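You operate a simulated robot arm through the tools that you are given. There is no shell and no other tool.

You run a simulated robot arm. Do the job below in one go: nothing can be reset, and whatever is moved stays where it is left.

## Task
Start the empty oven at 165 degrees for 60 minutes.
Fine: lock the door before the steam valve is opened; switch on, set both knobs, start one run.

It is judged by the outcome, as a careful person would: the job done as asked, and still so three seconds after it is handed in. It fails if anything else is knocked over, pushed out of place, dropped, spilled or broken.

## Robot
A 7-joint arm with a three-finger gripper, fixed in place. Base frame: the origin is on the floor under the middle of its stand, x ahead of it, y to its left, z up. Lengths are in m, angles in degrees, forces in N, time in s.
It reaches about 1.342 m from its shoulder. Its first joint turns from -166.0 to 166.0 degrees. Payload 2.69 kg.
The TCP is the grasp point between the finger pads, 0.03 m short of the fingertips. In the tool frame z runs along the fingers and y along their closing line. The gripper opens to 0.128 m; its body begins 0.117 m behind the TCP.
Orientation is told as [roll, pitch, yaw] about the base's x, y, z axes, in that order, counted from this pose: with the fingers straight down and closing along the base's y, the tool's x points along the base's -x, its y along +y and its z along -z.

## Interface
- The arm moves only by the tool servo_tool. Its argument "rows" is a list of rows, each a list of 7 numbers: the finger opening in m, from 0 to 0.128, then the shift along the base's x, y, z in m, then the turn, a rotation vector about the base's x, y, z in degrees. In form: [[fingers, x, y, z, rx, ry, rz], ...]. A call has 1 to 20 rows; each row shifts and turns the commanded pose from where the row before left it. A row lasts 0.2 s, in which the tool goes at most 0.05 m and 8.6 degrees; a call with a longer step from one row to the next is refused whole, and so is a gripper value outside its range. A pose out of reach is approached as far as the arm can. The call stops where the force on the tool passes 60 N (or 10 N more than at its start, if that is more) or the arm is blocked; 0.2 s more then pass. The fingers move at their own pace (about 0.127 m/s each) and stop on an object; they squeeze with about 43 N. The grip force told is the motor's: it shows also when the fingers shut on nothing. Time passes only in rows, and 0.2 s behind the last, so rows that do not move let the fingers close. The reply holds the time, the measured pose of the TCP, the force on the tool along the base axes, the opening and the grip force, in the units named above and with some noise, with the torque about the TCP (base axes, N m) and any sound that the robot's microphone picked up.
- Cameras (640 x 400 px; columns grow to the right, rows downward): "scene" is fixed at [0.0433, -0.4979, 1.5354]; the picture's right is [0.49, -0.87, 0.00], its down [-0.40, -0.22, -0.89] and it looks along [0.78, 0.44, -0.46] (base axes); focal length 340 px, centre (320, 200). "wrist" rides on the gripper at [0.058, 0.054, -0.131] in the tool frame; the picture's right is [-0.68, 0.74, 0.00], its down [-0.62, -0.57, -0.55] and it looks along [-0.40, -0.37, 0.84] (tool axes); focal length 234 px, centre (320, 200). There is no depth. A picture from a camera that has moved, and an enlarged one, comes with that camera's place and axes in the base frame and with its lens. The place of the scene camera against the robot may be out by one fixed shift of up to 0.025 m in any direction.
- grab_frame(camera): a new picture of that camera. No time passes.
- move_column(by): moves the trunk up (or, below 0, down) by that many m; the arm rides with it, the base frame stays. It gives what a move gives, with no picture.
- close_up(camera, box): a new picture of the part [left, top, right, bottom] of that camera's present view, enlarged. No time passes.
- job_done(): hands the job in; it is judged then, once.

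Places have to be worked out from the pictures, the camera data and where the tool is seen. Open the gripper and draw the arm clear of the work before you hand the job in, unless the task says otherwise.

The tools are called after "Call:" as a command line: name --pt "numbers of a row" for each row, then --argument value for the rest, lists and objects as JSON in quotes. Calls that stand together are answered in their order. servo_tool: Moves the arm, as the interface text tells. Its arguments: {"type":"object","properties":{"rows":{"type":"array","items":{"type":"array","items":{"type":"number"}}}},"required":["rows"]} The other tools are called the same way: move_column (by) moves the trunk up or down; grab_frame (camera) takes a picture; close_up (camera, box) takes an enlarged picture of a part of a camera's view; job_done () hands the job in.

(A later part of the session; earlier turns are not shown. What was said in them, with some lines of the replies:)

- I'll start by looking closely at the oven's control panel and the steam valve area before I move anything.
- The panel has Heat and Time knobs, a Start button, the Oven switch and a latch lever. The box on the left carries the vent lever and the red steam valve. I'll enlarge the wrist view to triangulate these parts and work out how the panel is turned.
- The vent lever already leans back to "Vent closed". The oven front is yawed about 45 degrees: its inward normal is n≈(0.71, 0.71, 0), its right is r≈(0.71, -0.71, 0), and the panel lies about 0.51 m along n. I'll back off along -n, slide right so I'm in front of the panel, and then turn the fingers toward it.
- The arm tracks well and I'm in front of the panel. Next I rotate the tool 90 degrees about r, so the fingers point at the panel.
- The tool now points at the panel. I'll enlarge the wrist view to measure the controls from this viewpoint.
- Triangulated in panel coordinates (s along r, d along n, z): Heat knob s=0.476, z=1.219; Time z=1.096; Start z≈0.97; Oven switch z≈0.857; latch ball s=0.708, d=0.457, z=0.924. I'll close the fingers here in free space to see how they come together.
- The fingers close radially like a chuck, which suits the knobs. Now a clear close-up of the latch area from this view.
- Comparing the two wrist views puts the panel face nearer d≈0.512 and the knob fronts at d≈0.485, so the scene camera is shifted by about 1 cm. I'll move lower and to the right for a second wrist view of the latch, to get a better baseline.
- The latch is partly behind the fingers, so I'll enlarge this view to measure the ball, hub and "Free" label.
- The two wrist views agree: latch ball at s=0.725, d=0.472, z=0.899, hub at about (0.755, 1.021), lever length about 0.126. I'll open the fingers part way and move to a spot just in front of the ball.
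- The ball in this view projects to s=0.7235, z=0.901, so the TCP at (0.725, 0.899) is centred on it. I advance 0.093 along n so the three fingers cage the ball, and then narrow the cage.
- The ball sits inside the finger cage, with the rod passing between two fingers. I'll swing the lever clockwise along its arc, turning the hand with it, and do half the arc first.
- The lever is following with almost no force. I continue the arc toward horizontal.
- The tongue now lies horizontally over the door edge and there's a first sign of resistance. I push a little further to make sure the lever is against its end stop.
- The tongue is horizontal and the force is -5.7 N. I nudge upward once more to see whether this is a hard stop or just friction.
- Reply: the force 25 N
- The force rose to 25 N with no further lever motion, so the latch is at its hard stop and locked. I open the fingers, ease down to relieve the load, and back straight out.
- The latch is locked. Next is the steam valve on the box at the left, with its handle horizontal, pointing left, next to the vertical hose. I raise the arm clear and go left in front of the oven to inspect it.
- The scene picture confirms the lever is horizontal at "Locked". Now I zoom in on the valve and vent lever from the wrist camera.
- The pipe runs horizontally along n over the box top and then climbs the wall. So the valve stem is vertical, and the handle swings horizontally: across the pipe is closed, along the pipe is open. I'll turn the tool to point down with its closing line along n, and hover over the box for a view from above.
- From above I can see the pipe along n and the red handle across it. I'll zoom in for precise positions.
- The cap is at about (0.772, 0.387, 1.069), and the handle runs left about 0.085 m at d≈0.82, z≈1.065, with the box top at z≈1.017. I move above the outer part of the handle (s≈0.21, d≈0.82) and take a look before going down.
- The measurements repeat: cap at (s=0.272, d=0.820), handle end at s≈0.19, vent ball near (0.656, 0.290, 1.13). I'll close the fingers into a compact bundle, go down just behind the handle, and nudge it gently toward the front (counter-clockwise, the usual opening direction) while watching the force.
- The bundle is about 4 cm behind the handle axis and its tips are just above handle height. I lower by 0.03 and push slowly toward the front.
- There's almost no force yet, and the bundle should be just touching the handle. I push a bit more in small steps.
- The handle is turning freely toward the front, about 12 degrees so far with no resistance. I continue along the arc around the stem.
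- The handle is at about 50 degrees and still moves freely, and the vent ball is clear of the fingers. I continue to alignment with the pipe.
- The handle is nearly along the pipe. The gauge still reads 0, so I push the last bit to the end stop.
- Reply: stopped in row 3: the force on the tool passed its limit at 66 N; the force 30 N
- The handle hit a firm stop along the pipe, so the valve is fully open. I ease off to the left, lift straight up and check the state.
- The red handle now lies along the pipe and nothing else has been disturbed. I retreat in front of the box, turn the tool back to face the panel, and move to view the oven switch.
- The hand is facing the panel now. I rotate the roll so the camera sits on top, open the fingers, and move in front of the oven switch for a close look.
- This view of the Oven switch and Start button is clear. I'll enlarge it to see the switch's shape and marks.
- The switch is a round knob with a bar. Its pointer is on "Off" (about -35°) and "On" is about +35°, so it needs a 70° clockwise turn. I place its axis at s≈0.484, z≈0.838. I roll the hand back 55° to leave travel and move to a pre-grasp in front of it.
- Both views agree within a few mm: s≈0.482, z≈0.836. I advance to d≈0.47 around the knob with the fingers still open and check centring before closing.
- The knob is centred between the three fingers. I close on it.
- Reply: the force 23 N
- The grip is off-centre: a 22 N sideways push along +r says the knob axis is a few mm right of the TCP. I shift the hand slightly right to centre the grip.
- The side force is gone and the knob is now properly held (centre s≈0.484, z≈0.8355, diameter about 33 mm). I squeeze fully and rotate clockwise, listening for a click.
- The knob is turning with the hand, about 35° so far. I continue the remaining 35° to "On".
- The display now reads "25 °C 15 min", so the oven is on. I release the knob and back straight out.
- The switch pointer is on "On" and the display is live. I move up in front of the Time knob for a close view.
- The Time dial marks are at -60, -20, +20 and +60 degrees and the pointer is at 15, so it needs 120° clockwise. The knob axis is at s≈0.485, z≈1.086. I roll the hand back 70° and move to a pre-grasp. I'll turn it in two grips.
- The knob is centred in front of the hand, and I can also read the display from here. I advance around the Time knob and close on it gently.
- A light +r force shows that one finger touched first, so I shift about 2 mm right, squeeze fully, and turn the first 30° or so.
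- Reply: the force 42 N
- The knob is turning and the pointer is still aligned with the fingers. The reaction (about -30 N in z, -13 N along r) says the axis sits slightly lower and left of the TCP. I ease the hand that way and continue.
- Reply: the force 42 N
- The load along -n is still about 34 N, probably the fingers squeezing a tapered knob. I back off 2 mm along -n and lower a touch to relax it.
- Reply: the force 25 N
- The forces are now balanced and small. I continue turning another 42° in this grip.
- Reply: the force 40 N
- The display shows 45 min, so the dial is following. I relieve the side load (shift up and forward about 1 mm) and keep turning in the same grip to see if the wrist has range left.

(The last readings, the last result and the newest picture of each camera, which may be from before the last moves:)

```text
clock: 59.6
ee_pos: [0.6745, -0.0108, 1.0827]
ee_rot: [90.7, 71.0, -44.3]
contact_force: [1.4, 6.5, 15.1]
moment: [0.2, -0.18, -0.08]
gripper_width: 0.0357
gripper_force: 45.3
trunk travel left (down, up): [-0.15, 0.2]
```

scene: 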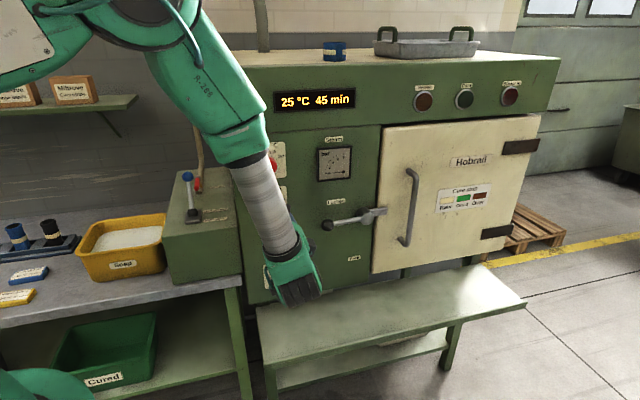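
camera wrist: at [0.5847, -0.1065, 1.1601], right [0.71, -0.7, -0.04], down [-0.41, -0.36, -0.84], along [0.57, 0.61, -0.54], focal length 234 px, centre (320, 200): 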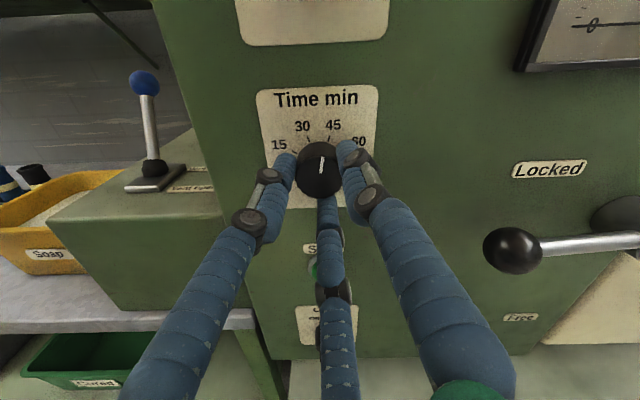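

It followed to 91° total with low forces. I turn the remaining ~29°.

Call:
servo_tool --pt "0.0 0 0 0.0005 4.95 4.95 0" --pt "0.0 0 0 0 4.95 4.95 0" --pt "0.0 0 0 0 4.95 4.95 0" --pt "0.0 0 0 0 5.3 5.3 0"

Call:
grab_frame --camera "wrist"

Call:
grab_frame --camera "scene"

```text
clock: 60.6
ee_pos: [0.6735, -0.011, 1.082]
ee_rot: [-91.3, 80.4, 133.7]
contact_force: [-4.5, -0.6, 7.2]
moment: [0.17, -0.19, 0.08]
gripper_width: 0.0356
gripper_force: 44.5
trunk travel left (down, up): [-0.15, 0.2]
```

```text
taken
camera wrist: at [0.6261, -0.1479, 1.1297], right [0.44, -0.43, -0.79], down [-0.85, 0.08, -0.52], along [0.29, 0.9, -0.33], focal length 234 px, centre (320, 200)
```

wrist: 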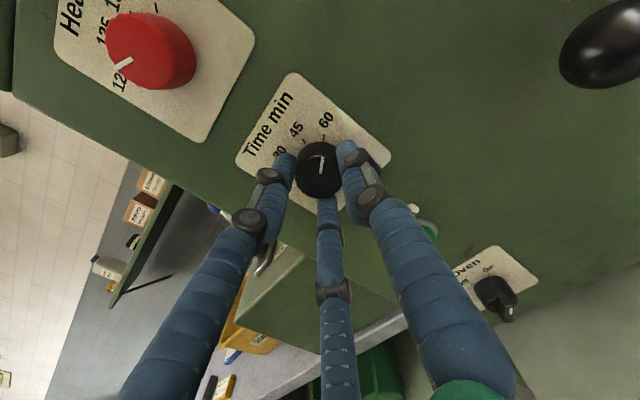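

```text
taken
```

scene: 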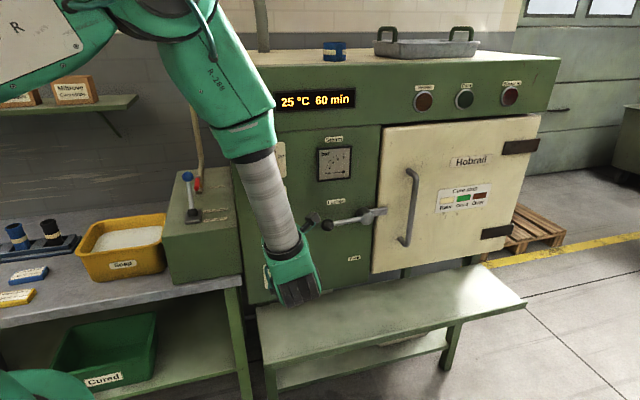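

The display now reads 60 min. I zoom in on the pointer before releasing.

Call:
close_up --camera "wrist" --box '[230, 60, 400, 220]'

```text
2.50 times, centred on (315, 140) of wrist
camera zoom: at [0.6261, -0.1479, 1.1297], right [0.44, -0.43, -0.79], down [-0.85, 0.08, -0.52], along [0.29, 0.9, -0.33], focal length 585 px, centre (332, 350)
```

zoom: 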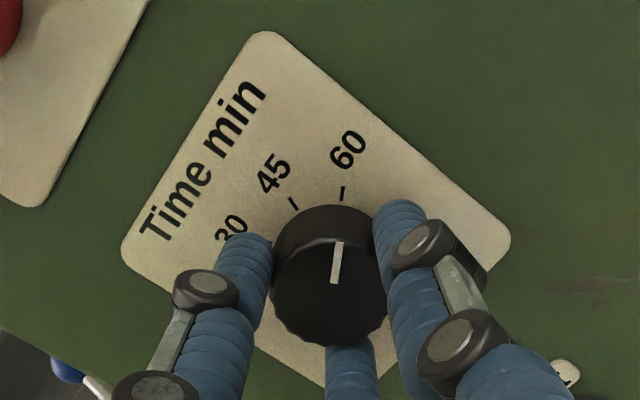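

The pointer lines up with the 60 mark. I release and back straight out.

Call:
servo_tool --pt "0.08 0 0 0 0 0 0" --pt "0.08 0 0 0 0 0 0" --pt "0.08 -0.022 -0.022 0 0 0 0" --pt "0.08 -0.022 -0.022 0 0 0 0" --pt "0.08 -0.022 -0.022 0 0 0 0" --pt "0.08 -0.022 -0.022 0 0 0 0"

Call:
close_up --camera "scene" --box '[230, 60, 540, 230]'

```text
clock: 62.0
ee_pos: [0.586, -0.0997, 1.0825]
ee_rot: [-91.3, 80.5, 133.8]
contact_force: [-0.6, 1.1, -1.3]
moment: [-0.01, -0.01, 0.01]
gripper_width: 0.0801
gripper_force: 0.1
trunk travel left (down, up): [-0.15, 0.2]
```

```text
2.06 times, centred on (385, 145) of scene
camera zoom: at [0.0433, -0.4979, 1.5354], right [0.49, -0.87, 0.0], down [-0.4, -0.22, -0.89], along [0.78, 0.44, -0.46], focal length 702 px, centre (186, 314)
```

zoom: 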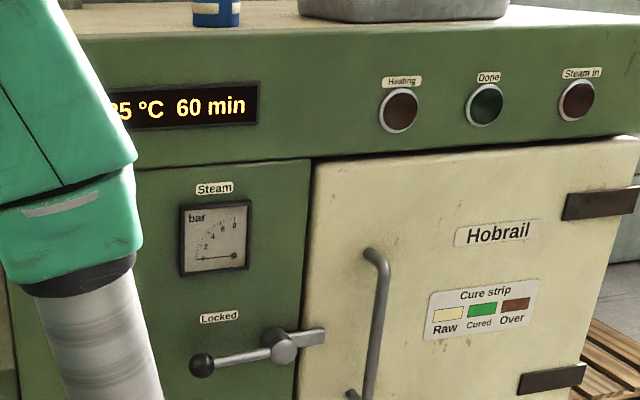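

60 min holds after release. Next is the Heat knob: I move up 0.13 m while rolling the hand back part way, to get a straight-on view.

Call:
servo_tool --pt "0.08 0 0 0.0213 -5.834 -5.834 0" --pt "0.08 0 0 0.0213 -5.834 -5.834 0" --pt "0.08 0 0 0.0213 -5.834 -5.834 0" --pt "0.08 0 0 0.0213 -5.834 -5.834 0" --pt "0.08 0 0 0.0213 -5.834 -5.834 0" --pt "0.08 0 0 0.0213 -5.834 -5.834 0"

Call:
grab_frame --camera "wrist"

Call:
close_up --camera "wrist" --box '[260, 60, 380, 180]'

```text
clock: 63.5
ee_pos: [0.5864, -0.1008, 1.2105]
ee_rot: [90.3, 49.8, -44.7]
contact_force: [-0.2, 0.0, 0.1]
moment: [0.01, 0.0, -0.01]
gripper_width: 0.0796
gripper_force: 0.1
trunk travel left (down, up): [-0.15, 0.2]
```

```text
taken
camera wrist: at [0.4965, -0.1954, 1.2889], right [0.71, -0.7, -0.04], down [-0.41, -0.36, -0.84], along [0.57, 0.61, -0.55], focal length 234 px, centre (320, 200)
```

wrist: 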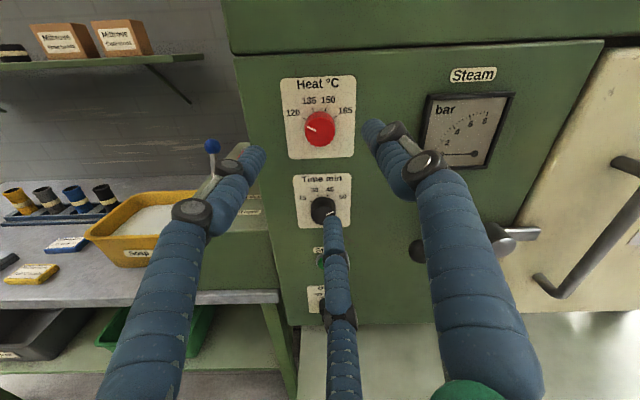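

```text
3.33 times, centred on (320, 120) of wrist
camera zoom: at [0.4965, -0.1954, 1.2889], right [0.71, -0.7, -0.04], down [-0.41, -0.36, -0.84], along [0.57, 0.61, -0.55], focal length 781 px, centre (320, 467)
```

zoom: 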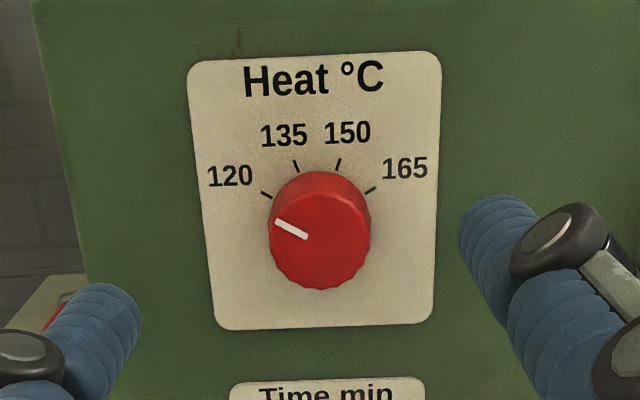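

Heat pointer is at 120, and 165 is again 120° clockwise. The axis is at s≈0.4845, z≈1.206. I roll back 70° and go to the pre-grasp as before.

Call:
servo_tool --pt "0.08 0.0028 0.003 -0.0005 -5.5 -5.5 0" --pt "0.08 0.0028 0.003 -0.0005 -5.5 -5.5 0" --pt "0.08 0.0028 0.003 -0.0005 -5.5 -5.5 0" --pt "0.08 0.0028 0.003 -0.0005 -5.5 -5.5 0" --pt "0.08 0.0028 0.003 -0.0005 -5.5 -5.5 0" --pt "0.08 0.0028 0.003 -0.0005 -5.5 -5.5 0" --pt "0.08 0.0028 0.003 -0.0005 -5.5 -5.5 0" --pt "0.08 0.0028 0.003 -0.0005 -5.5 -5.5 0" --pt "0.08 0.0028 0.003 -0.0005 -5.5 -5.5 0"

Call:
grab_frame --camera "wrist"

```text
clock: 65.5
ee_pos: [0.6107, -0.0727, 1.2066]
ee_rot: [90.0, -20.2, -44.7]
contact_force: [-0.1, 1.2, -0.3]
moment: [0.01, 0.02, -0.01]
gripper_width: 0.0798
gripper_force: 0.1
trunk travel left (down, up): [-0.15, 0.2]
```

```text
taken
camera wrist: at [0.4674, -0.1132, 1.2361], right [0.27, -0.27, 0.92], down [0.16, -0.93, -0.32], along [0.95, 0.24, -0.21], focal length 234 px, centre (320, 200)
```

wrist: 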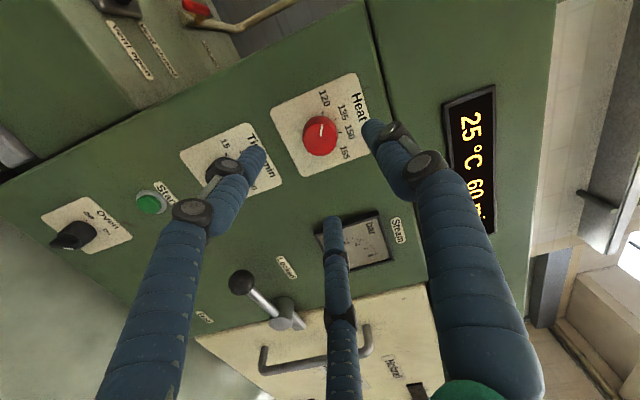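

The knob projects within a few mm of the hand's axis. I correct by about 2 mm right, advance and close gently.

Call:
servo_tool --pt "0.08 0.016 0.0152 -0.0003 0 0 0" --pt "0.08 0.016 0.0152 -0.0003 0 0 0" --pt "0.08 0.016 0.0152 -0.0003 0 0 0" --pt "0.08 0.0158 0.015 -0.0003 0 0 0" --pt "0.06 0 0 0 0 0 0" --pt "0.045 0 0 0 0 0 0" --pt "0.03 0 0 0 0 0 0" --pt "0.03 0 0 0 0 0 0"

Call:
close_up --camera "wrist" --box '[220, 80, 440, 250]'

```text
clock: 67.2
ee_pos: [0.6752, -0.0107, 1.2054]
ee_rot: [90.0, -20.1, -44.7]
contact_force: [-3.9, 7.0, 10.9]
moment: [0.3, -0.3, 0.46]
gripper_width: 0.0358
gripper_force: 44.8
trunk travel left (down, up): [-0.15, 0.2]
```

```text
2.35 times, centred on (330, 165) of wrist
camera zoom: at [0.5312, -0.0521, 1.2351], right [0.27, -0.27, 0.92], down [0.16, -0.93, -0.32], along [0.95, 0.24, -0.21], focal length 551 px, centre (296, 282)
```

zoom: 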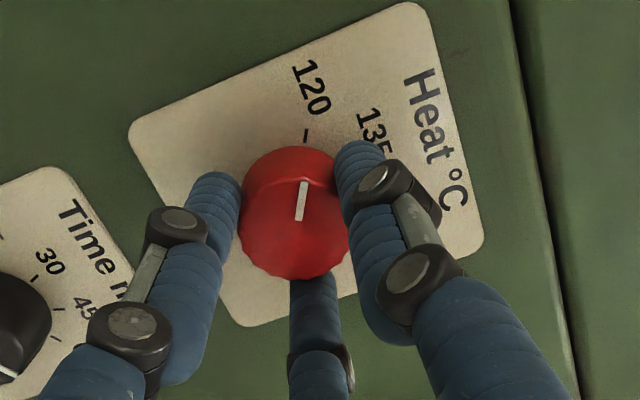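

The grip is well centred with small forces. I nudge up 1 mm, squeeze and turn the first 35°.

Call:
servo_tool --pt "0.0 -0.0003 0.0003 0.0008 0 0 0" --pt "0.0 0 0 0 4.95 4.95 0" --pt "0.0 0 0 0 4.95 4.95 0" --pt "0.0 0 0 0 4.95 4.95 0" --pt "0.0 0 0 0 4.95 4.95 0" --pt "0.0 0 0 0 4.95 4.95 0"

```text
clock: 68.7
ee_pos: [0.6746, -0.0109, 1.2053]
ee_rot: [90.1, 15.1, -44.8]
contact_force: [-3.9, 0.1, 3.7]
moment: [-0.06, 0.09, 0.13]
gripper_width: 0.036
gripper_force: 45.2
trunk travel left (down, up): [-0.15, 0.2]
```

Forces remain very low after 35°. I continue with another 42°.

Call:
servo_tool --pt "0.0 0 0 0 4.95 4.95 0" --pt "0.0 0 0 0 4.95 4.95 0" --pt "0.0 0 0 0 4.95 4.95 0" --pt "0.0 0 0 0 4.95 4.95 0" --pt "0.0 0 0 0 4.95 4.95 0" --pt "0.0 0 0 0 4.95 4.95 0"

Call:
close_up --camera "wrist" --box '[220, 60, 440, 230]'

Call:
grab_frame --camera "scene"

```text
clock: 70.0
ee_pos: [0.6759, -0.0111, 1.2046]
ee_rot: [90.3, 57.1, -44.4]
contact_force: [-11.6, 3.5, -3.3]
moment: [0.06, -0.07, 0.38]
gripper_width: 0.0354
gripper_force: 44.8
trunk travel left (down, up): [-0.15, 0.2]
```

```text
2.35 times, centred on (330, 145) of wrist
camera zoom: at [0.5923, -0.113, 1.2824], right [0.7, -0.69, -0.17], down [-0.48, -0.29, -0.83], along [0.53, 0.66, -0.54], focal length 551 px, centre (296, 329)
```

zoom: 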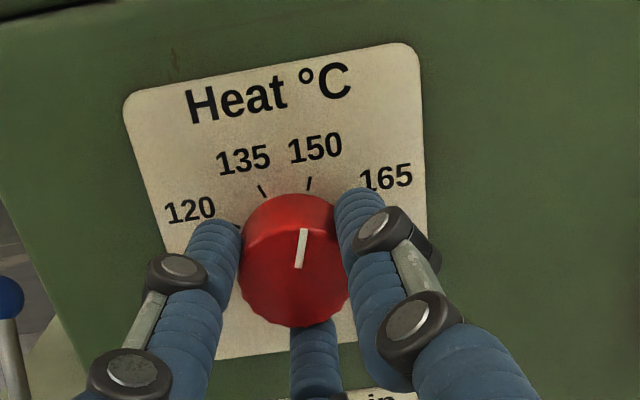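

```text
taken
```

scene: 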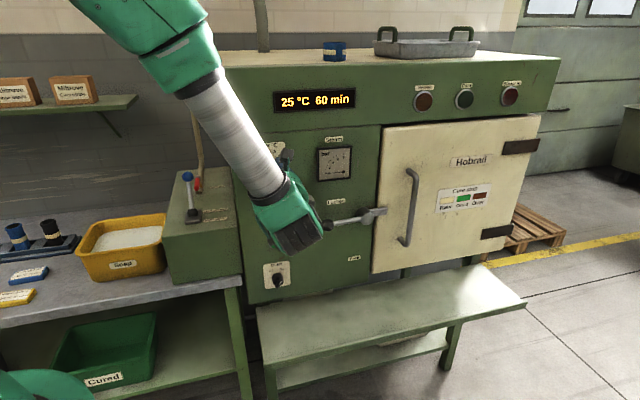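

The pointer is almost at 150 (77° turned), as expected. I turn the remaining 43° to 165.

Call:
servo_tool --pt "0.0 0 0 0 5.05 5.05 0" --pt "0.0 0 0 0 5.05 5.05 0" --pt "0.0 0 0 0 5.05 5.05 0" --pt "0.0 0 0 0 5.05 5.05 0" --pt "0.0 0 0 0 5.05 5.05 0" --pt "0.0 0 0 0 5.05 5.05 0"

Call:
close_up --camera "wrist" --box '[230, 60, 400, 220]'

Call:
grab_frame --camera "scene"

```text
clock: 71.5
ee_pos: [0.6757, -0.0115, 1.204]
ee_rot: [-91.1, 80.1, 133.9]
contact_force: [-16.6, 8.0, -12.5]
moment: [-0.52, 0.0, 0.52]
gripper_width: 0.0354
gripper_force: 44.9
trunk travel left (down, up): [-0.15, 0.2]
```

```text
2.50 times, centred on (315, 140) of wrist
camera zoom: at [0.6271, -0.1477, 1.2525], right [0.43, -0.43, -0.79], down [-0.86, 0.08, -0.51], along [0.28, 0.9, -0.33], focal length 585 px, centre (332, 350)
```

zoom: 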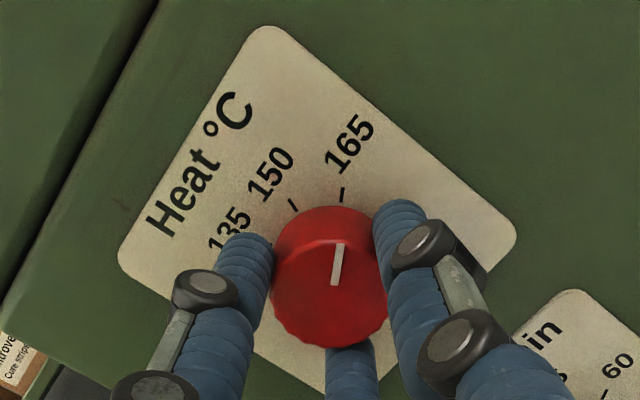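

```text
taken
```

scene: 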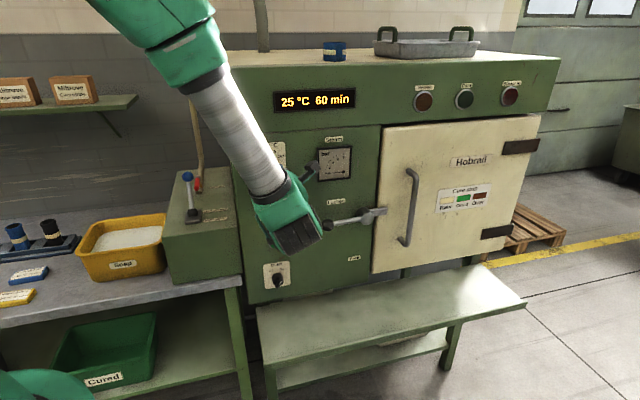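

The pointer lines up with 165. I release and back straight out.

Call:
servo_tool --pt "0.08 0 0 0 0 0 0" --pt "0.08 0 0 0 0 0 0" --pt "0.08 -0.022 -0.022 0 0 0 0" --pt "0.08 -0.022 -0.022 0 0 0 0" --pt "0.08 -0.022 -0.022 0 0 0 0" --pt "0.08 -0.022 -0.022 0 0 0 0"

Call:
servo_tool --pt "0.05 -0.003 -0.003 -0.02 -5.834 -5.834 0" --pt "0.05 -0.003 -0.003 -0.02 -5.834 -5.834 0" --pt "0.05 -0.003 -0.003 -0.02 -5.834 -5.834 0" --pt "0.05 0 0 -0.02 -5.834 -5.834 0" --pt "0.05 0 0 -0.02 -5.834 -5.834 0" --pt "0.05 0 0 -0.02 -5.834 -5.834 0"

Call:
grab_frame --camera "wrist"

Call:
close_up --camera "wrist" --box '[250, 0, 400, 240]'

Call:
close_up --camera "scene" --box '[230, 60, 540, 230]'

```text
clock: 72.8
ee_pos: [0.5886, -0.1009, 1.2066]
ee_rot: [-91.2, 80.3, 133.6]
contact_force: [-0.6, 0.6, -0.1]
moment: [0.0, 0.02, 0.02]
gripper_width: 0.0799
gripper_force: 0.0
trunk travel left (down, up): [-0.15, 0.2]
```

```text
clock: 74.2
ee_pos: [0.5806, -0.1079, 1.0841]
ee_rot: [90.3, 50.1, -44.5]
contact_force: [0.3, -0.1, 1.2]
moment: [-0.03, 0.02, -0.03]
gripper_width: 0.0503
gripper_force: 0.1
trunk travel left (down, up): [-0.15, 0.2]
```

```text
taken
camera wrist: at [0.4904, -0.2039, 1.1627], right [0.71, -0.7, -0.05], down [-0.41, -0.36, -0.84], along [0.57, 0.61, -0.55], focal length 234 px, centre (320, 200)
```

wrist: 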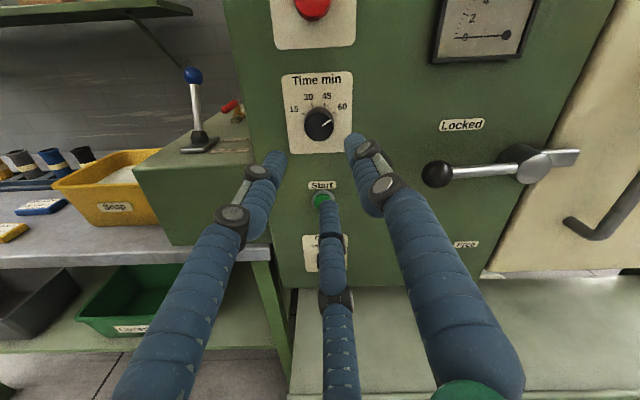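

```text
1.67 times, centred on (325, 120) of wrist
camera zoom: at [0.4904, -0.2039, 1.1627], right [0.71, -0.7, -0.05], down [-0.41, -0.36, -0.84], along [0.57, 0.61, -0.55], focal length 390 px, centre (312, 333)
```

zoom: 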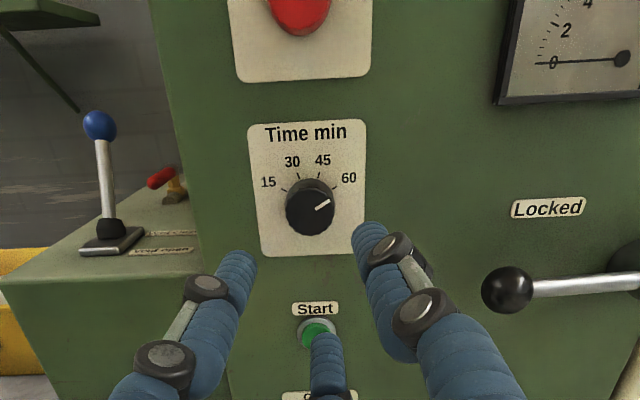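

```text
2.06 times, centred on (385, 145) of scene
camera zoom: at [0.0433, -0.4979, 1.5354], right [0.49, -0.87, 0.0], down [-0.4, -0.22, -0.89], along [0.78, 0.44, -0.46], focal length 702 px, centre (186, 314)
```

zoom: 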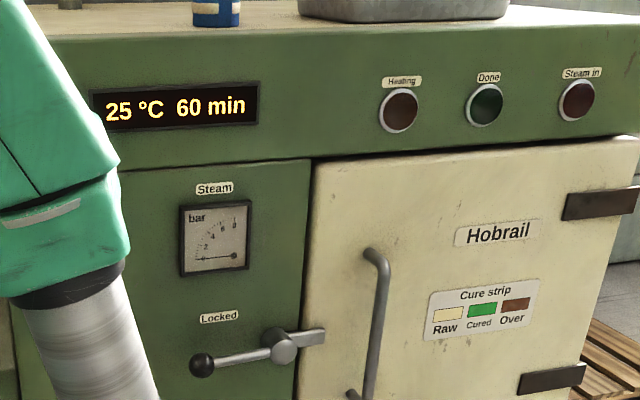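

Both knobs are set (the Time pointer on 60 is clearly visible, and the display reads 60 min). I'll press Start with only the thumb fingertip: roll so the thumb is on top, fingers slightly apart, tip centred on the button at s≈0.485, z≈0.966. First I confirm the Heat knob in the scene view.

Call:
servo_tool --pt "0.06 0.0075 0.008 -0.0267 -5.893 -5.893 0" --pt "0.06 0.0075 0.008 -0.0267 -5.893 -5.893 0" --pt "0.06 0.0075 0.008 -0.0267 -5.893 -5.893 0" --pt "0.06 0.0075 0.008 -0.0267 -5.893 -5.893 0" --pt "0.06 0.0075 0.008 -0.0267 -5.893 -5.893 0" --pt "0.06 0.0075 0.008 -0.0267 -5.893 -5.893 0"

Call:
grab_frame --camera "wrist"

Call:
close_up --camera "wrist" --box '[230, 60, 460, 220]'

Call:
close_up --camera "scene" --box '[220, 70, 380, 300]'

```text
clock: 75.7
ee_pos: [0.6239, -0.0622, 0.9243]
ee_rot: [89.9, 0.1, -44.7]
contact_force: [-1.0, -0.7, 0.7]
moment: [-0.05, -0.01, -0.05]
gripper_width: 0.0601
gripper_force: 0.1
trunk travel left (down, up): [-0.15, 0.2]
```

```text
taken
camera wrist: at [0.491, -0.113, 0.9779], right [0.48, -0.48, 0.73], down [0.05, -0.82, -0.57], along [0.87, 0.31, -0.37], focal length 234 px, centre (320, 200)
```

wrist: 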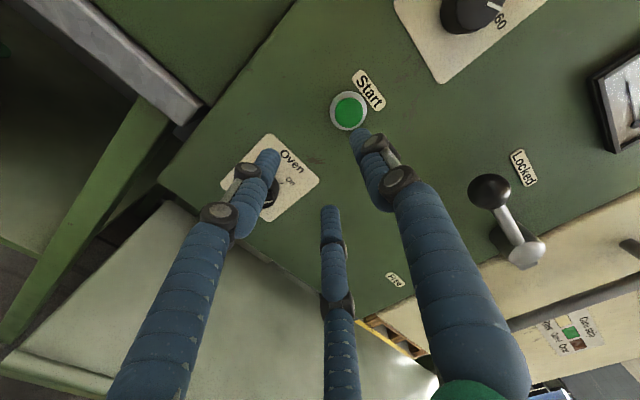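

```text
2.50 times, centred on (345, 140) of wrist
camera zoom: at [0.491, -0.113, 0.9779], right [0.48, -0.48, 0.73], down [0.05, -0.82, -0.57], along [0.87, 0.31, -0.37], focal length 585 px, centre (258, 350)
```

zoom: 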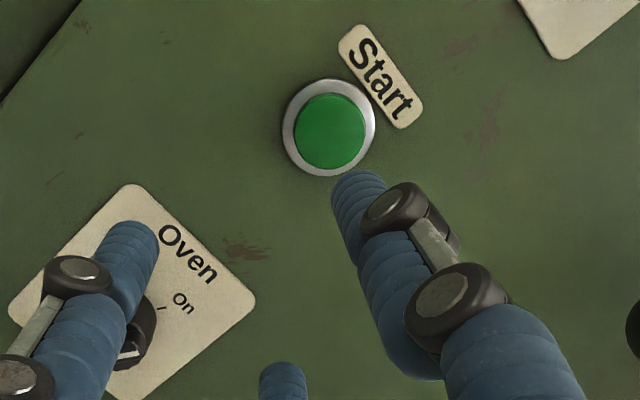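

```text
1.74 times, centred on (300, 185) of scene
camera zoom: at [0.0433, -0.4979, 1.5354], right [0.49, -0.87, 0.0], down [-0.4, -0.22, -0.89], along [0.78, 0.44, -0.46], focal length 592 px, centre (355, 226)
```

zoom: 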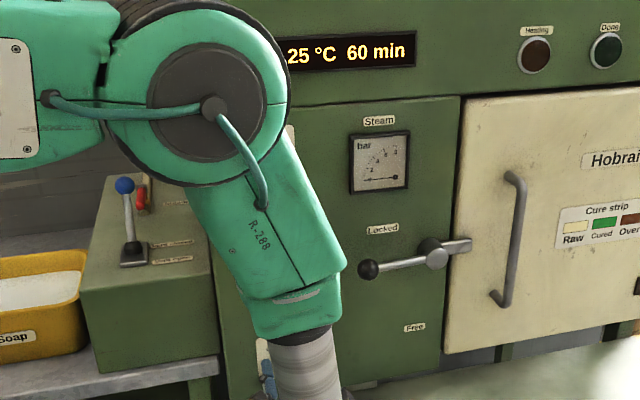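

The thumb tip lines up with the button at (s≈0.485, z≈0.964). Before pressing, I want to be certain the Heat pointer stayed on 165 after release. I go up briefly to look.

Call:
servo_tool --pt "0.06 -0.01 -0.01 0.04 0 0 0" --pt "0.06 -0.01 -0.01 0.04 0 0 0" --pt "0.06 0 0 0.045 0 0 0" --pt "0.06 0 0 0.045 0 0 0"

Call:
grab_frame --camera "wrist"

Call:
close_up --camera "wrist" --box '[280, 20, 500, 180]'

```text
clock: 76.7
ee_pos: [0.601, -0.0811, 1.0939]
ee_rot: [90.0, 0.6, -44.7]
contact_force: [0.6, -0.2, 0.1]
moment: [0.0, -0.01, 0.02]
gripper_width: 0.06
gripper_force: 0.1
trunk travel left (down, up): [-0.15, 0.2]
```

```text
taken
camera wrist: at [0.4688, -0.1334, 1.1488], right [0.49, -0.48, 0.73], down [0.05, -0.82, -0.57], along [0.87, 0.31, -0.37], focal length 234 px, centre (320, 200)
```

wrist: 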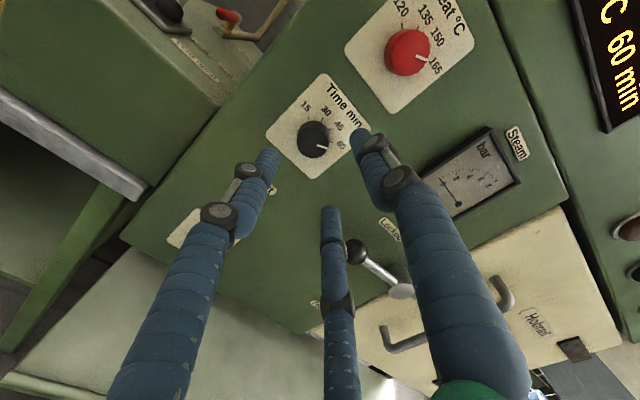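

```text
2.50 times, centred on (390, 100) of wrist
camera zoom: at [0.4688, -0.1334, 1.1488], right [0.49, -0.48, 0.73], down [0.05, -0.82, -0.57], along [0.87, 0.31, -0.37], focal length 585 px, centre (145, 450)
```

zoom: 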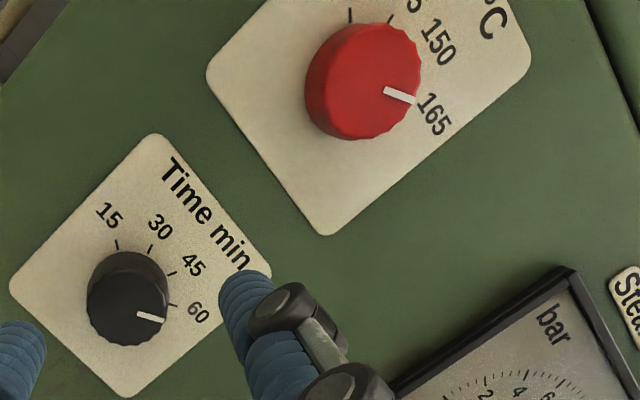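

Heat is on 165 and Time on 60. I return to the position in front of Start.

Call:
servo_tool --pt "0.06 0 0 -0.045 0 0 0" --pt "0.06 0 0 -0.045 0 0 0" --pt "0.06 0.01 0.01 -0.04 0 0 0" --pt "0.06 0.01 0.01 -0.04 0 0 0" --pt "0.06 0.012 0.012 0 0 0 0" --pt "0.06 0.012 0.012 0 0 0 0"

Call:
close_up --camera "wrist" --box '[270, 60, 450, 200]'

```text
clock: 78.0
ee_pos: [0.6482, -0.037, 0.9241]
ee_rot: [90.0, 0.4, -44.8]
contact_force: [-1.2, -0.9, 0.1]
moment: [0.01, 0.02, 0.04]
gripper_width: 0.0601
gripper_force: 0.0
trunk travel left (down, up): [-0.15, 0.2]
```

```text
2.86 times, centred on (360, 130) of wrist
camera zoom: at [0.5146, -0.0886, 0.9776], right [0.48, -0.48, 0.73], down [0.05, -0.82, -0.57], along [0.87, 0.31, -0.37], focal length 669 px, centre (206, 400)
```

zoom: 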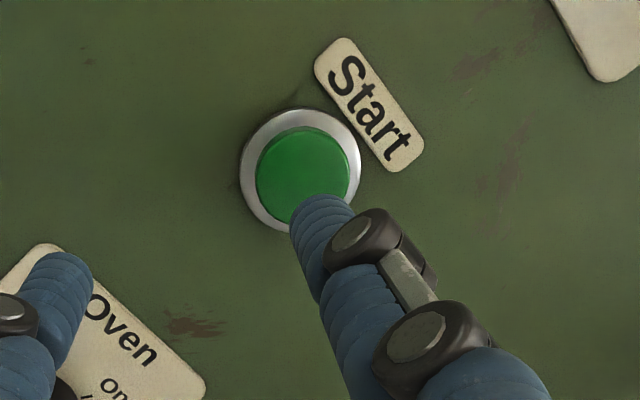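

The geometry predicts the thumb tip will land on the centre of the green cap. I advance to just short of it and then press in small steps, listening for the click.

Call:
servo_tool --pt "0.06 0.0071 0.0071 0 0 0 0" --pt "0.06 0.0071 0.0071 0 0 0 0" --pt "0.06 0.0071 0.0071 0 0 0 0" --pt "0.06 0.0018 0.0018 0 0 0 0" --pt "0.06 0.0018 0.0018 0 0 0 0"

Call:
close_up --camera "wrist" --box '[270, 60, 450, 200]'

Call:
close_up --camera "scene" --box '[230, 60, 540, 230]'

```text
clock: 79.2
ee_pos: [0.674, -0.0137, 0.9242]
ee_rot: [90.0, 0.4, -44.7]
contact_force: [0.5, 0.1, -0.2]
moment: [0.02, 0.02, 0.01]
gripper_width: 0.06
gripper_force: 0.1
trunk travel left (down, up): [-0.15, 0.2]
```

```text
2.86 times, centred on (360, 130) of wrist
camera zoom: at [0.5398, -0.0639, 0.978], right [0.48, -0.48, 0.73], down [0.05, -0.82, -0.57], along [0.87, 0.31, -0.37], focal length 669 px, centre (206, 400)
```

zoom: 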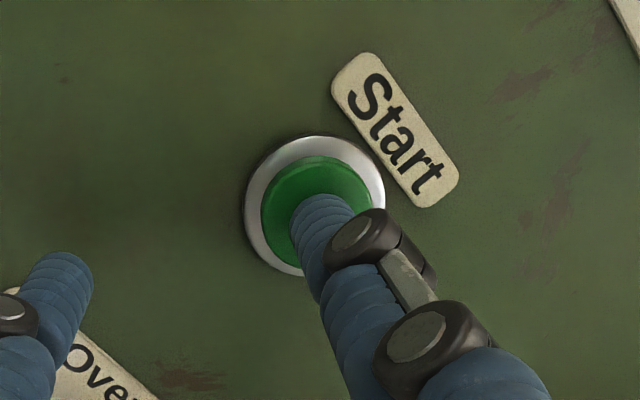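

```text
2.06 times, centred on (385, 145) of scene
camera zoom: at [0.0433, -0.4979, 1.5354], right [0.49, -0.87, 0.0], down [-0.4, -0.22, -0.89], along [0.78, 0.44, -0.46], focal length 702 px, centre (186, 314)
```

zoom: 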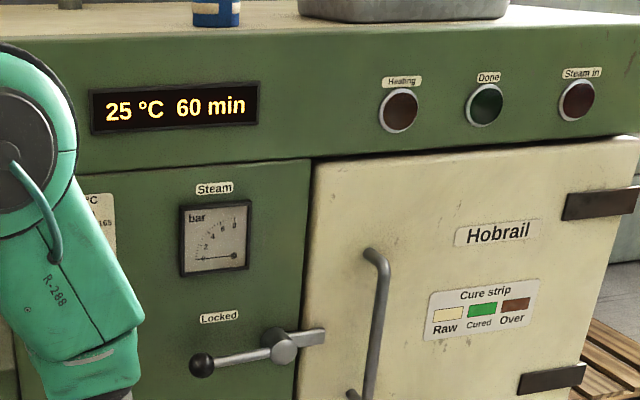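

The tip is over the green cap with no contact yet. I press in further by 2 mm steps.

Call:
servo_tool --pt "0.06 0.0014 0.0014 0 0 0 0" --pt "0.06 0.0014 0.0014 0 0 0 0"

Call:
close_up --camera "scene" --box '[230, 60, 540, 230]'

```text
clock: 79.8
ee_pos: [0.6755, -0.0087, 0.9247]
ee_rot: [90.1, 0.4, -44.8]
contact_force: [-0.1, -0.2, -0.1]
moment: [-0.02, 0.02, -0.01]
gripper_width: 0.0602
gripper_force: 0.0
trunk travel left (down, up): [-0.15, 0.2]
```

```text
2.06 times, centred on (385, 145) of scene
camera zoom: at [0.0433, -0.4979, 1.5354], right [0.49, -0.87, 0.0], down [-0.4, -0.22, -0.89], along [0.78, 0.44, -0.46], focal length 702 px, centre (186, 314)
```

zoom: 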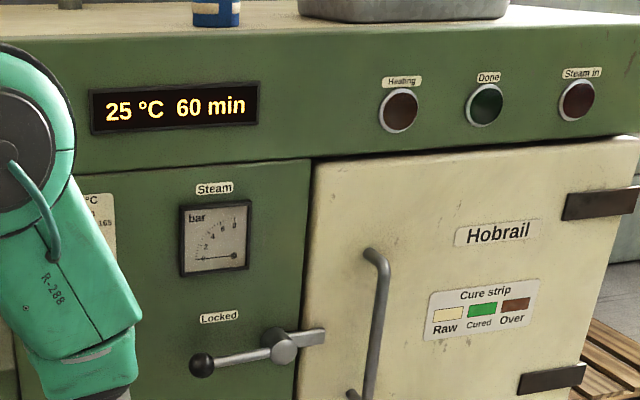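

Still no contact with the tip at d≈0.501. I continue in small steps.

Call:
servo_tool --pt "0.06 0.0014 0.0014 0 0 0 0" --pt "0.06 0.0014 0.0014 0 0 0 0"

Call:
close_up --camera "wrist" --box '[270, 60, 450, 200]'

Call:
close_up --camera "scene" --box '[230, 60, 540, 230]'

```text
clock: 80.5
ee_pos: [0.6784, -0.0063, 0.9246]
ee_rot: [90.0, 0.4, -44.8]
contact_force: [-6.8, -3.5, 0.2]
moment: [0.2, -0.29, 0.1]
gripper_width: 0.0607
gripper_force: 0.1
trunk travel left (down, up): [-0.15, 0.2]
heard: click
```

```text
2.86 times, centred on (360, 130) of wrist
camera zoom: at [0.5447, -0.0574, 0.9788], right [0.48, -0.48, 0.73], down [0.05, -0.82, -0.57], along [0.87, 0.31, -0.37], focal length 669 px, centre (206, 400)
```

zoom: 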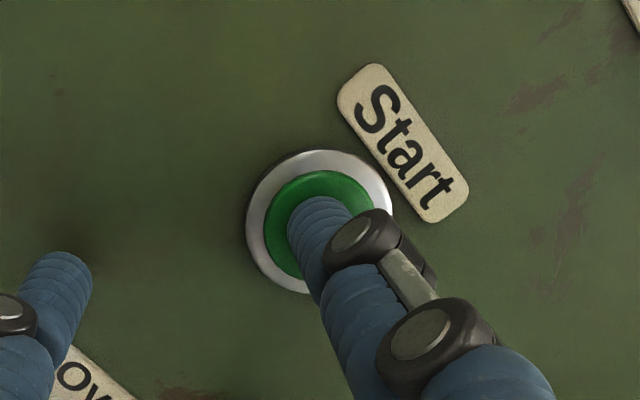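

```text
2.06 times, centred on (385, 145) of scene
camera zoom: at [0.0433, -0.4979, 1.5354], right [0.49, -0.87, 0.0], down [-0.4, -0.22, -0.89], along [0.78, 0.44, -0.46], focal length 702 px, centre (186, 314)
```

zoom: 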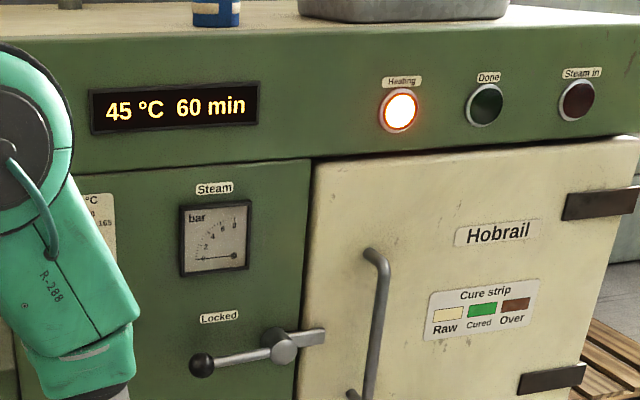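

There was a click, the Heating lamp is lit and the temperature is rising: the run has started with one press. I retract straight back, well clear of the panel.

Call:
servo_tool --pt "0.06 -0.01 -0.01 0 0 0 0" --pt "0.06 -0.025 -0.025 0 0 0 0" --pt "0.06 -0.025 -0.025 0 0 0 0" --pt "0.06 -0.025 -0.025 0 0 0 0" --pt "0.06 -0.025 -0.025 0 0 0 0"

Call:
grab_frame --camera "wrist"

Call:
grab_frame --camera "scene"

Call:
close_up --camera "scene" --box '[230, 60, 540, 230]'

```text
clock: 81.7
ee_pos: [0.5667, -0.1148, 0.9227]
ee_rot: [90.0, 0.4, -44.7]
contact_force: [0.5, 0.1, 0.5]
moment: [0.03, 0.0, 0.0]
gripper_width: 0.0599
gripper_force: 0.1
trunk travel left (down, up): [-0.15, 0.2]
```

```text
taken
camera wrist: at [0.4332, -0.1662, 0.9767], right [0.48, -0.48, 0.73], down [0.05, -0.82, -0.57], along [0.87, 0.31, -0.37], focal length 234 px, centre (320, 200)
```

wrist: 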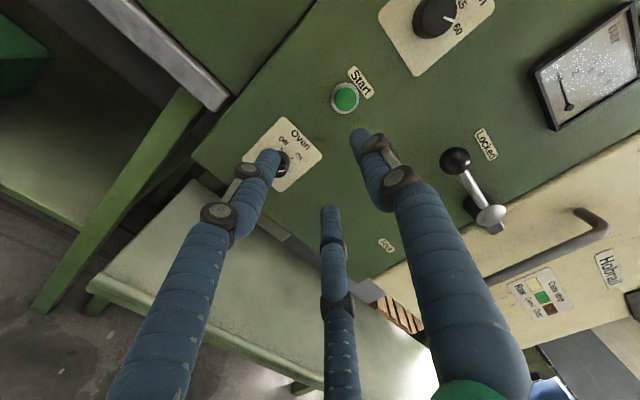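

```text
taken
```

scene: 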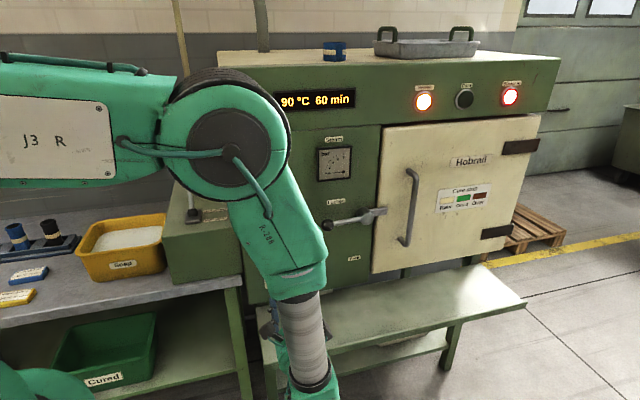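

```text
2.06 times, centred on (385, 145) of scene
camera zoom: at [0.0433, -0.4979, 1.5354], right [0.49, -0.87, 0.0], down [-0.4, -0.22, -0.89], along [0.78, 0.44, -0.46], focal length 702 px, centre (186, 314)
```

zoom: 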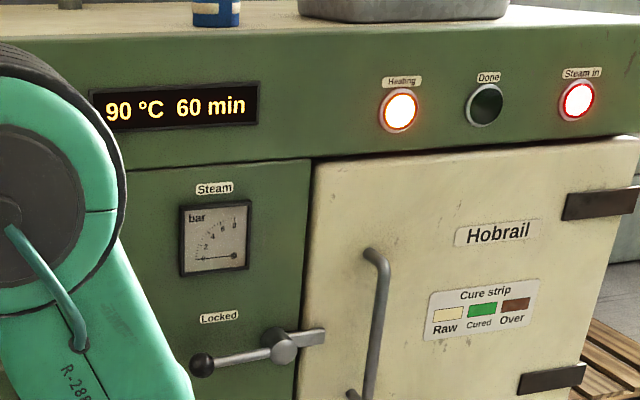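

Heating and "Steam in" are both lit and the temperature is climbing. I open the gripper and draw the arm further back and up.

Call:
servo_tool --pt "0.128 -0.012 -0.012 0.035 0 0 0" --pt "0.128 -0.012 -0.012 0.035 0 0 0" --pt "0.128 -0.012 -0.012 0.035 0 0 0" --pt "0.128 0 0 0.045 0 0 0" --pt "0.128 0 0 0.045 0 0 0" --pt "0.128 0 0 0.045 0 0 0" --pt "0.128 0 0 0.045 0 0 0" --pt "0.128 0 0 0.045 0 0 0"

Call:
grab_frame --camera "scene"

Call:
grab_frame --camera "wrist"

Call:
close_up --camera "scene" --box '[220, 60, 540, 300]'

```text
clock: 83.5
ee_pos: [0.5323, -0.1534, 1.2566]
ee_rot: [90.1, 0.5, -44.7]
contact_force: [-0.6, 0.0, -0.7]
moment: [0.04, -0.04, 0.04]
gripper_width: 0.1281
gripper_force: 0.0
trunk travel left (down, up): [-0.15, 0.2]
```

```text
taken
```

scene: 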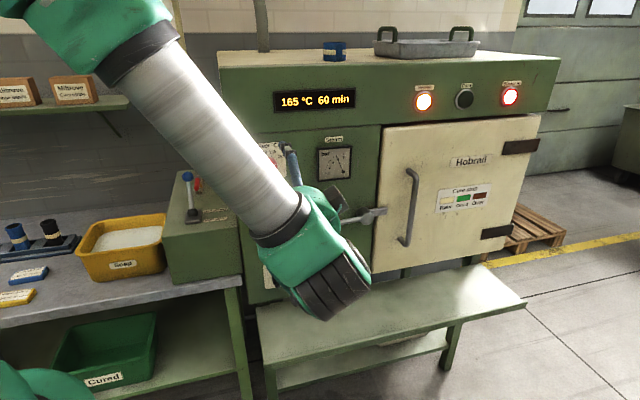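

```text
taken
camera wrist: at [0.3991, -0.2049, 1.3096], right [0.48, -0.48, 0.73], down [0.05, -0.82, -0.57], along [0.87, 0.31, -0.37], focal length 234 px, centre (320, 200)
```

wrist: 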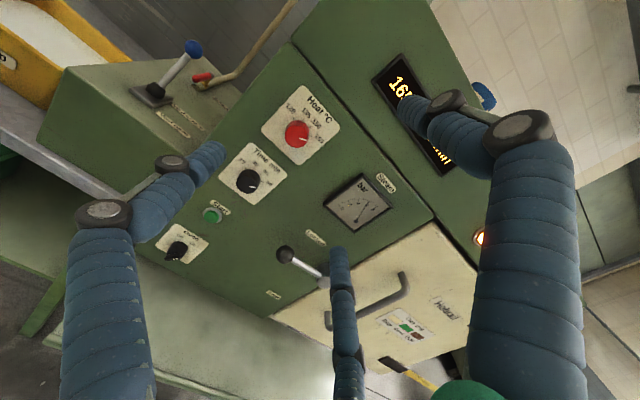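

```text
1.67 times, centred on (380, 180) of scene
camera zoom: at [0.0433, -0.4979, 1.5354], right [0.49, -0.87, 0.0], down [-0.4, -0.22, -0.89], along [0.78, 0.44, -0.46], focal length 567 px, centre (220, 233)
```

zoom: 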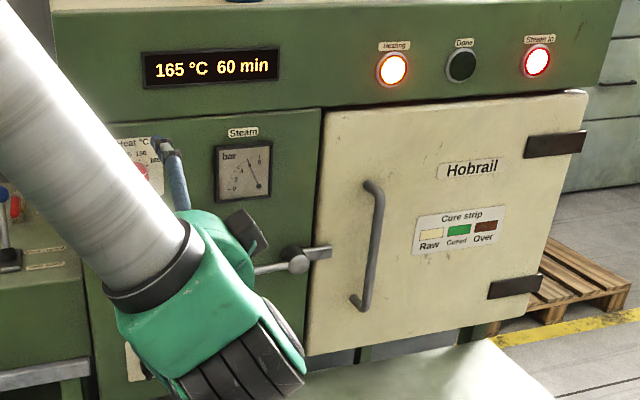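

The oven now shows 165 °C, 60 min, with the gauge risen and both lamps on. I draw the arm a bit further away and do a last overall check.

Call:
servo_tool --pt "0.128 -0.012 -0.012 0.04 0 0 0" --pt "0.128 -0.012 -0.012 0.04 0 0 0" --pt "0.128 -0.012 -0.012 0.04 0 0 0"

Call:
grab_frame --camera "scene"

Call:
close_up --camera "wrist" --box '[100, 20, 460, 300]'

```text
clock: 84.2
ee_pos: [0.4961, -0.1889, 1.3756]
ee_rot: [90.0, 0.4, -44.7]
contact_force: [-0.8, -0.4, 0.8]
moment: [0.01, -0.01, -0.02]
gripper_width: 0.128
gripper_force: 0.1
trunk travel left (down, up): [-0.15, 0.2]
```

```text
taken
```

scene: 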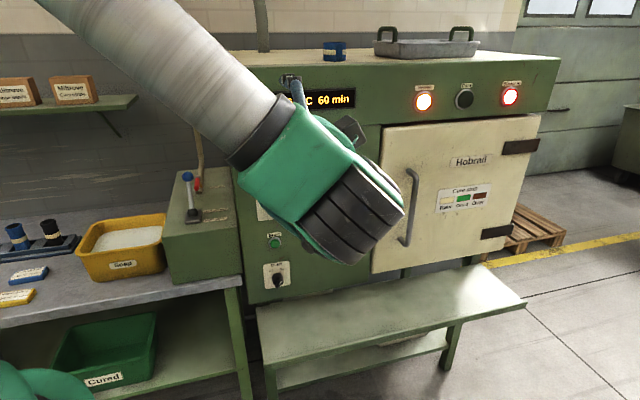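

```text
1.43 times, centred on (280, 160) of wrist
camera zoom: at [0.3628, -0.2406, 1.4289], right [0.48, -0.48, 0.73], down [0.05, -0.82, -0.57], along [0.87, 0.31, -0.37], focal length 334 px, centre (377, 257)
```

zoom: 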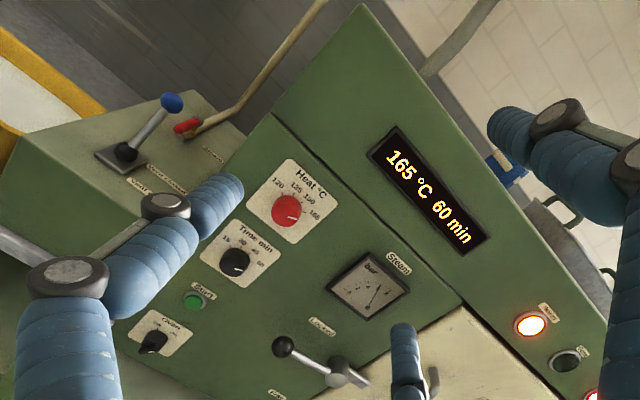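

The display reads 165 °C and 60 min with Heating and "Steam in" lit, the door is locked, the vent lever is at closed, and the steam valve is open. Nothing else was moved, and the gripper is open and clear of the work, so I hand the job in.

Call:
job_done

```text
The job is handed in.
```

The oven is running at 165 °C for 60 minutes, started with a single press of Start. When I handed the job in, the display read 165 °C and 60 min, and the Heating and "Steam in" lamps were lit.

I did the steps in this order:
1. **Door:** I turned the latch to "Locked" until it hit its stop, before touching the steam valve.
2. **Steam valve:** I opened it fully, with the handle in line with the pipe. The vent lever was already at "Vent closed", so I left it there. The pressure gauge stayed at 0 until the run started, then rose.
3. **Switch and knobs:** I switched the oven on, then set Time to 60 and Heat to 165. I checked both pointers before pressing Start.

I didn't look inside the oven, so I took it as empty, as you said. Nothing else was moved. The gripper is open and the arm is drawn back from the panel.
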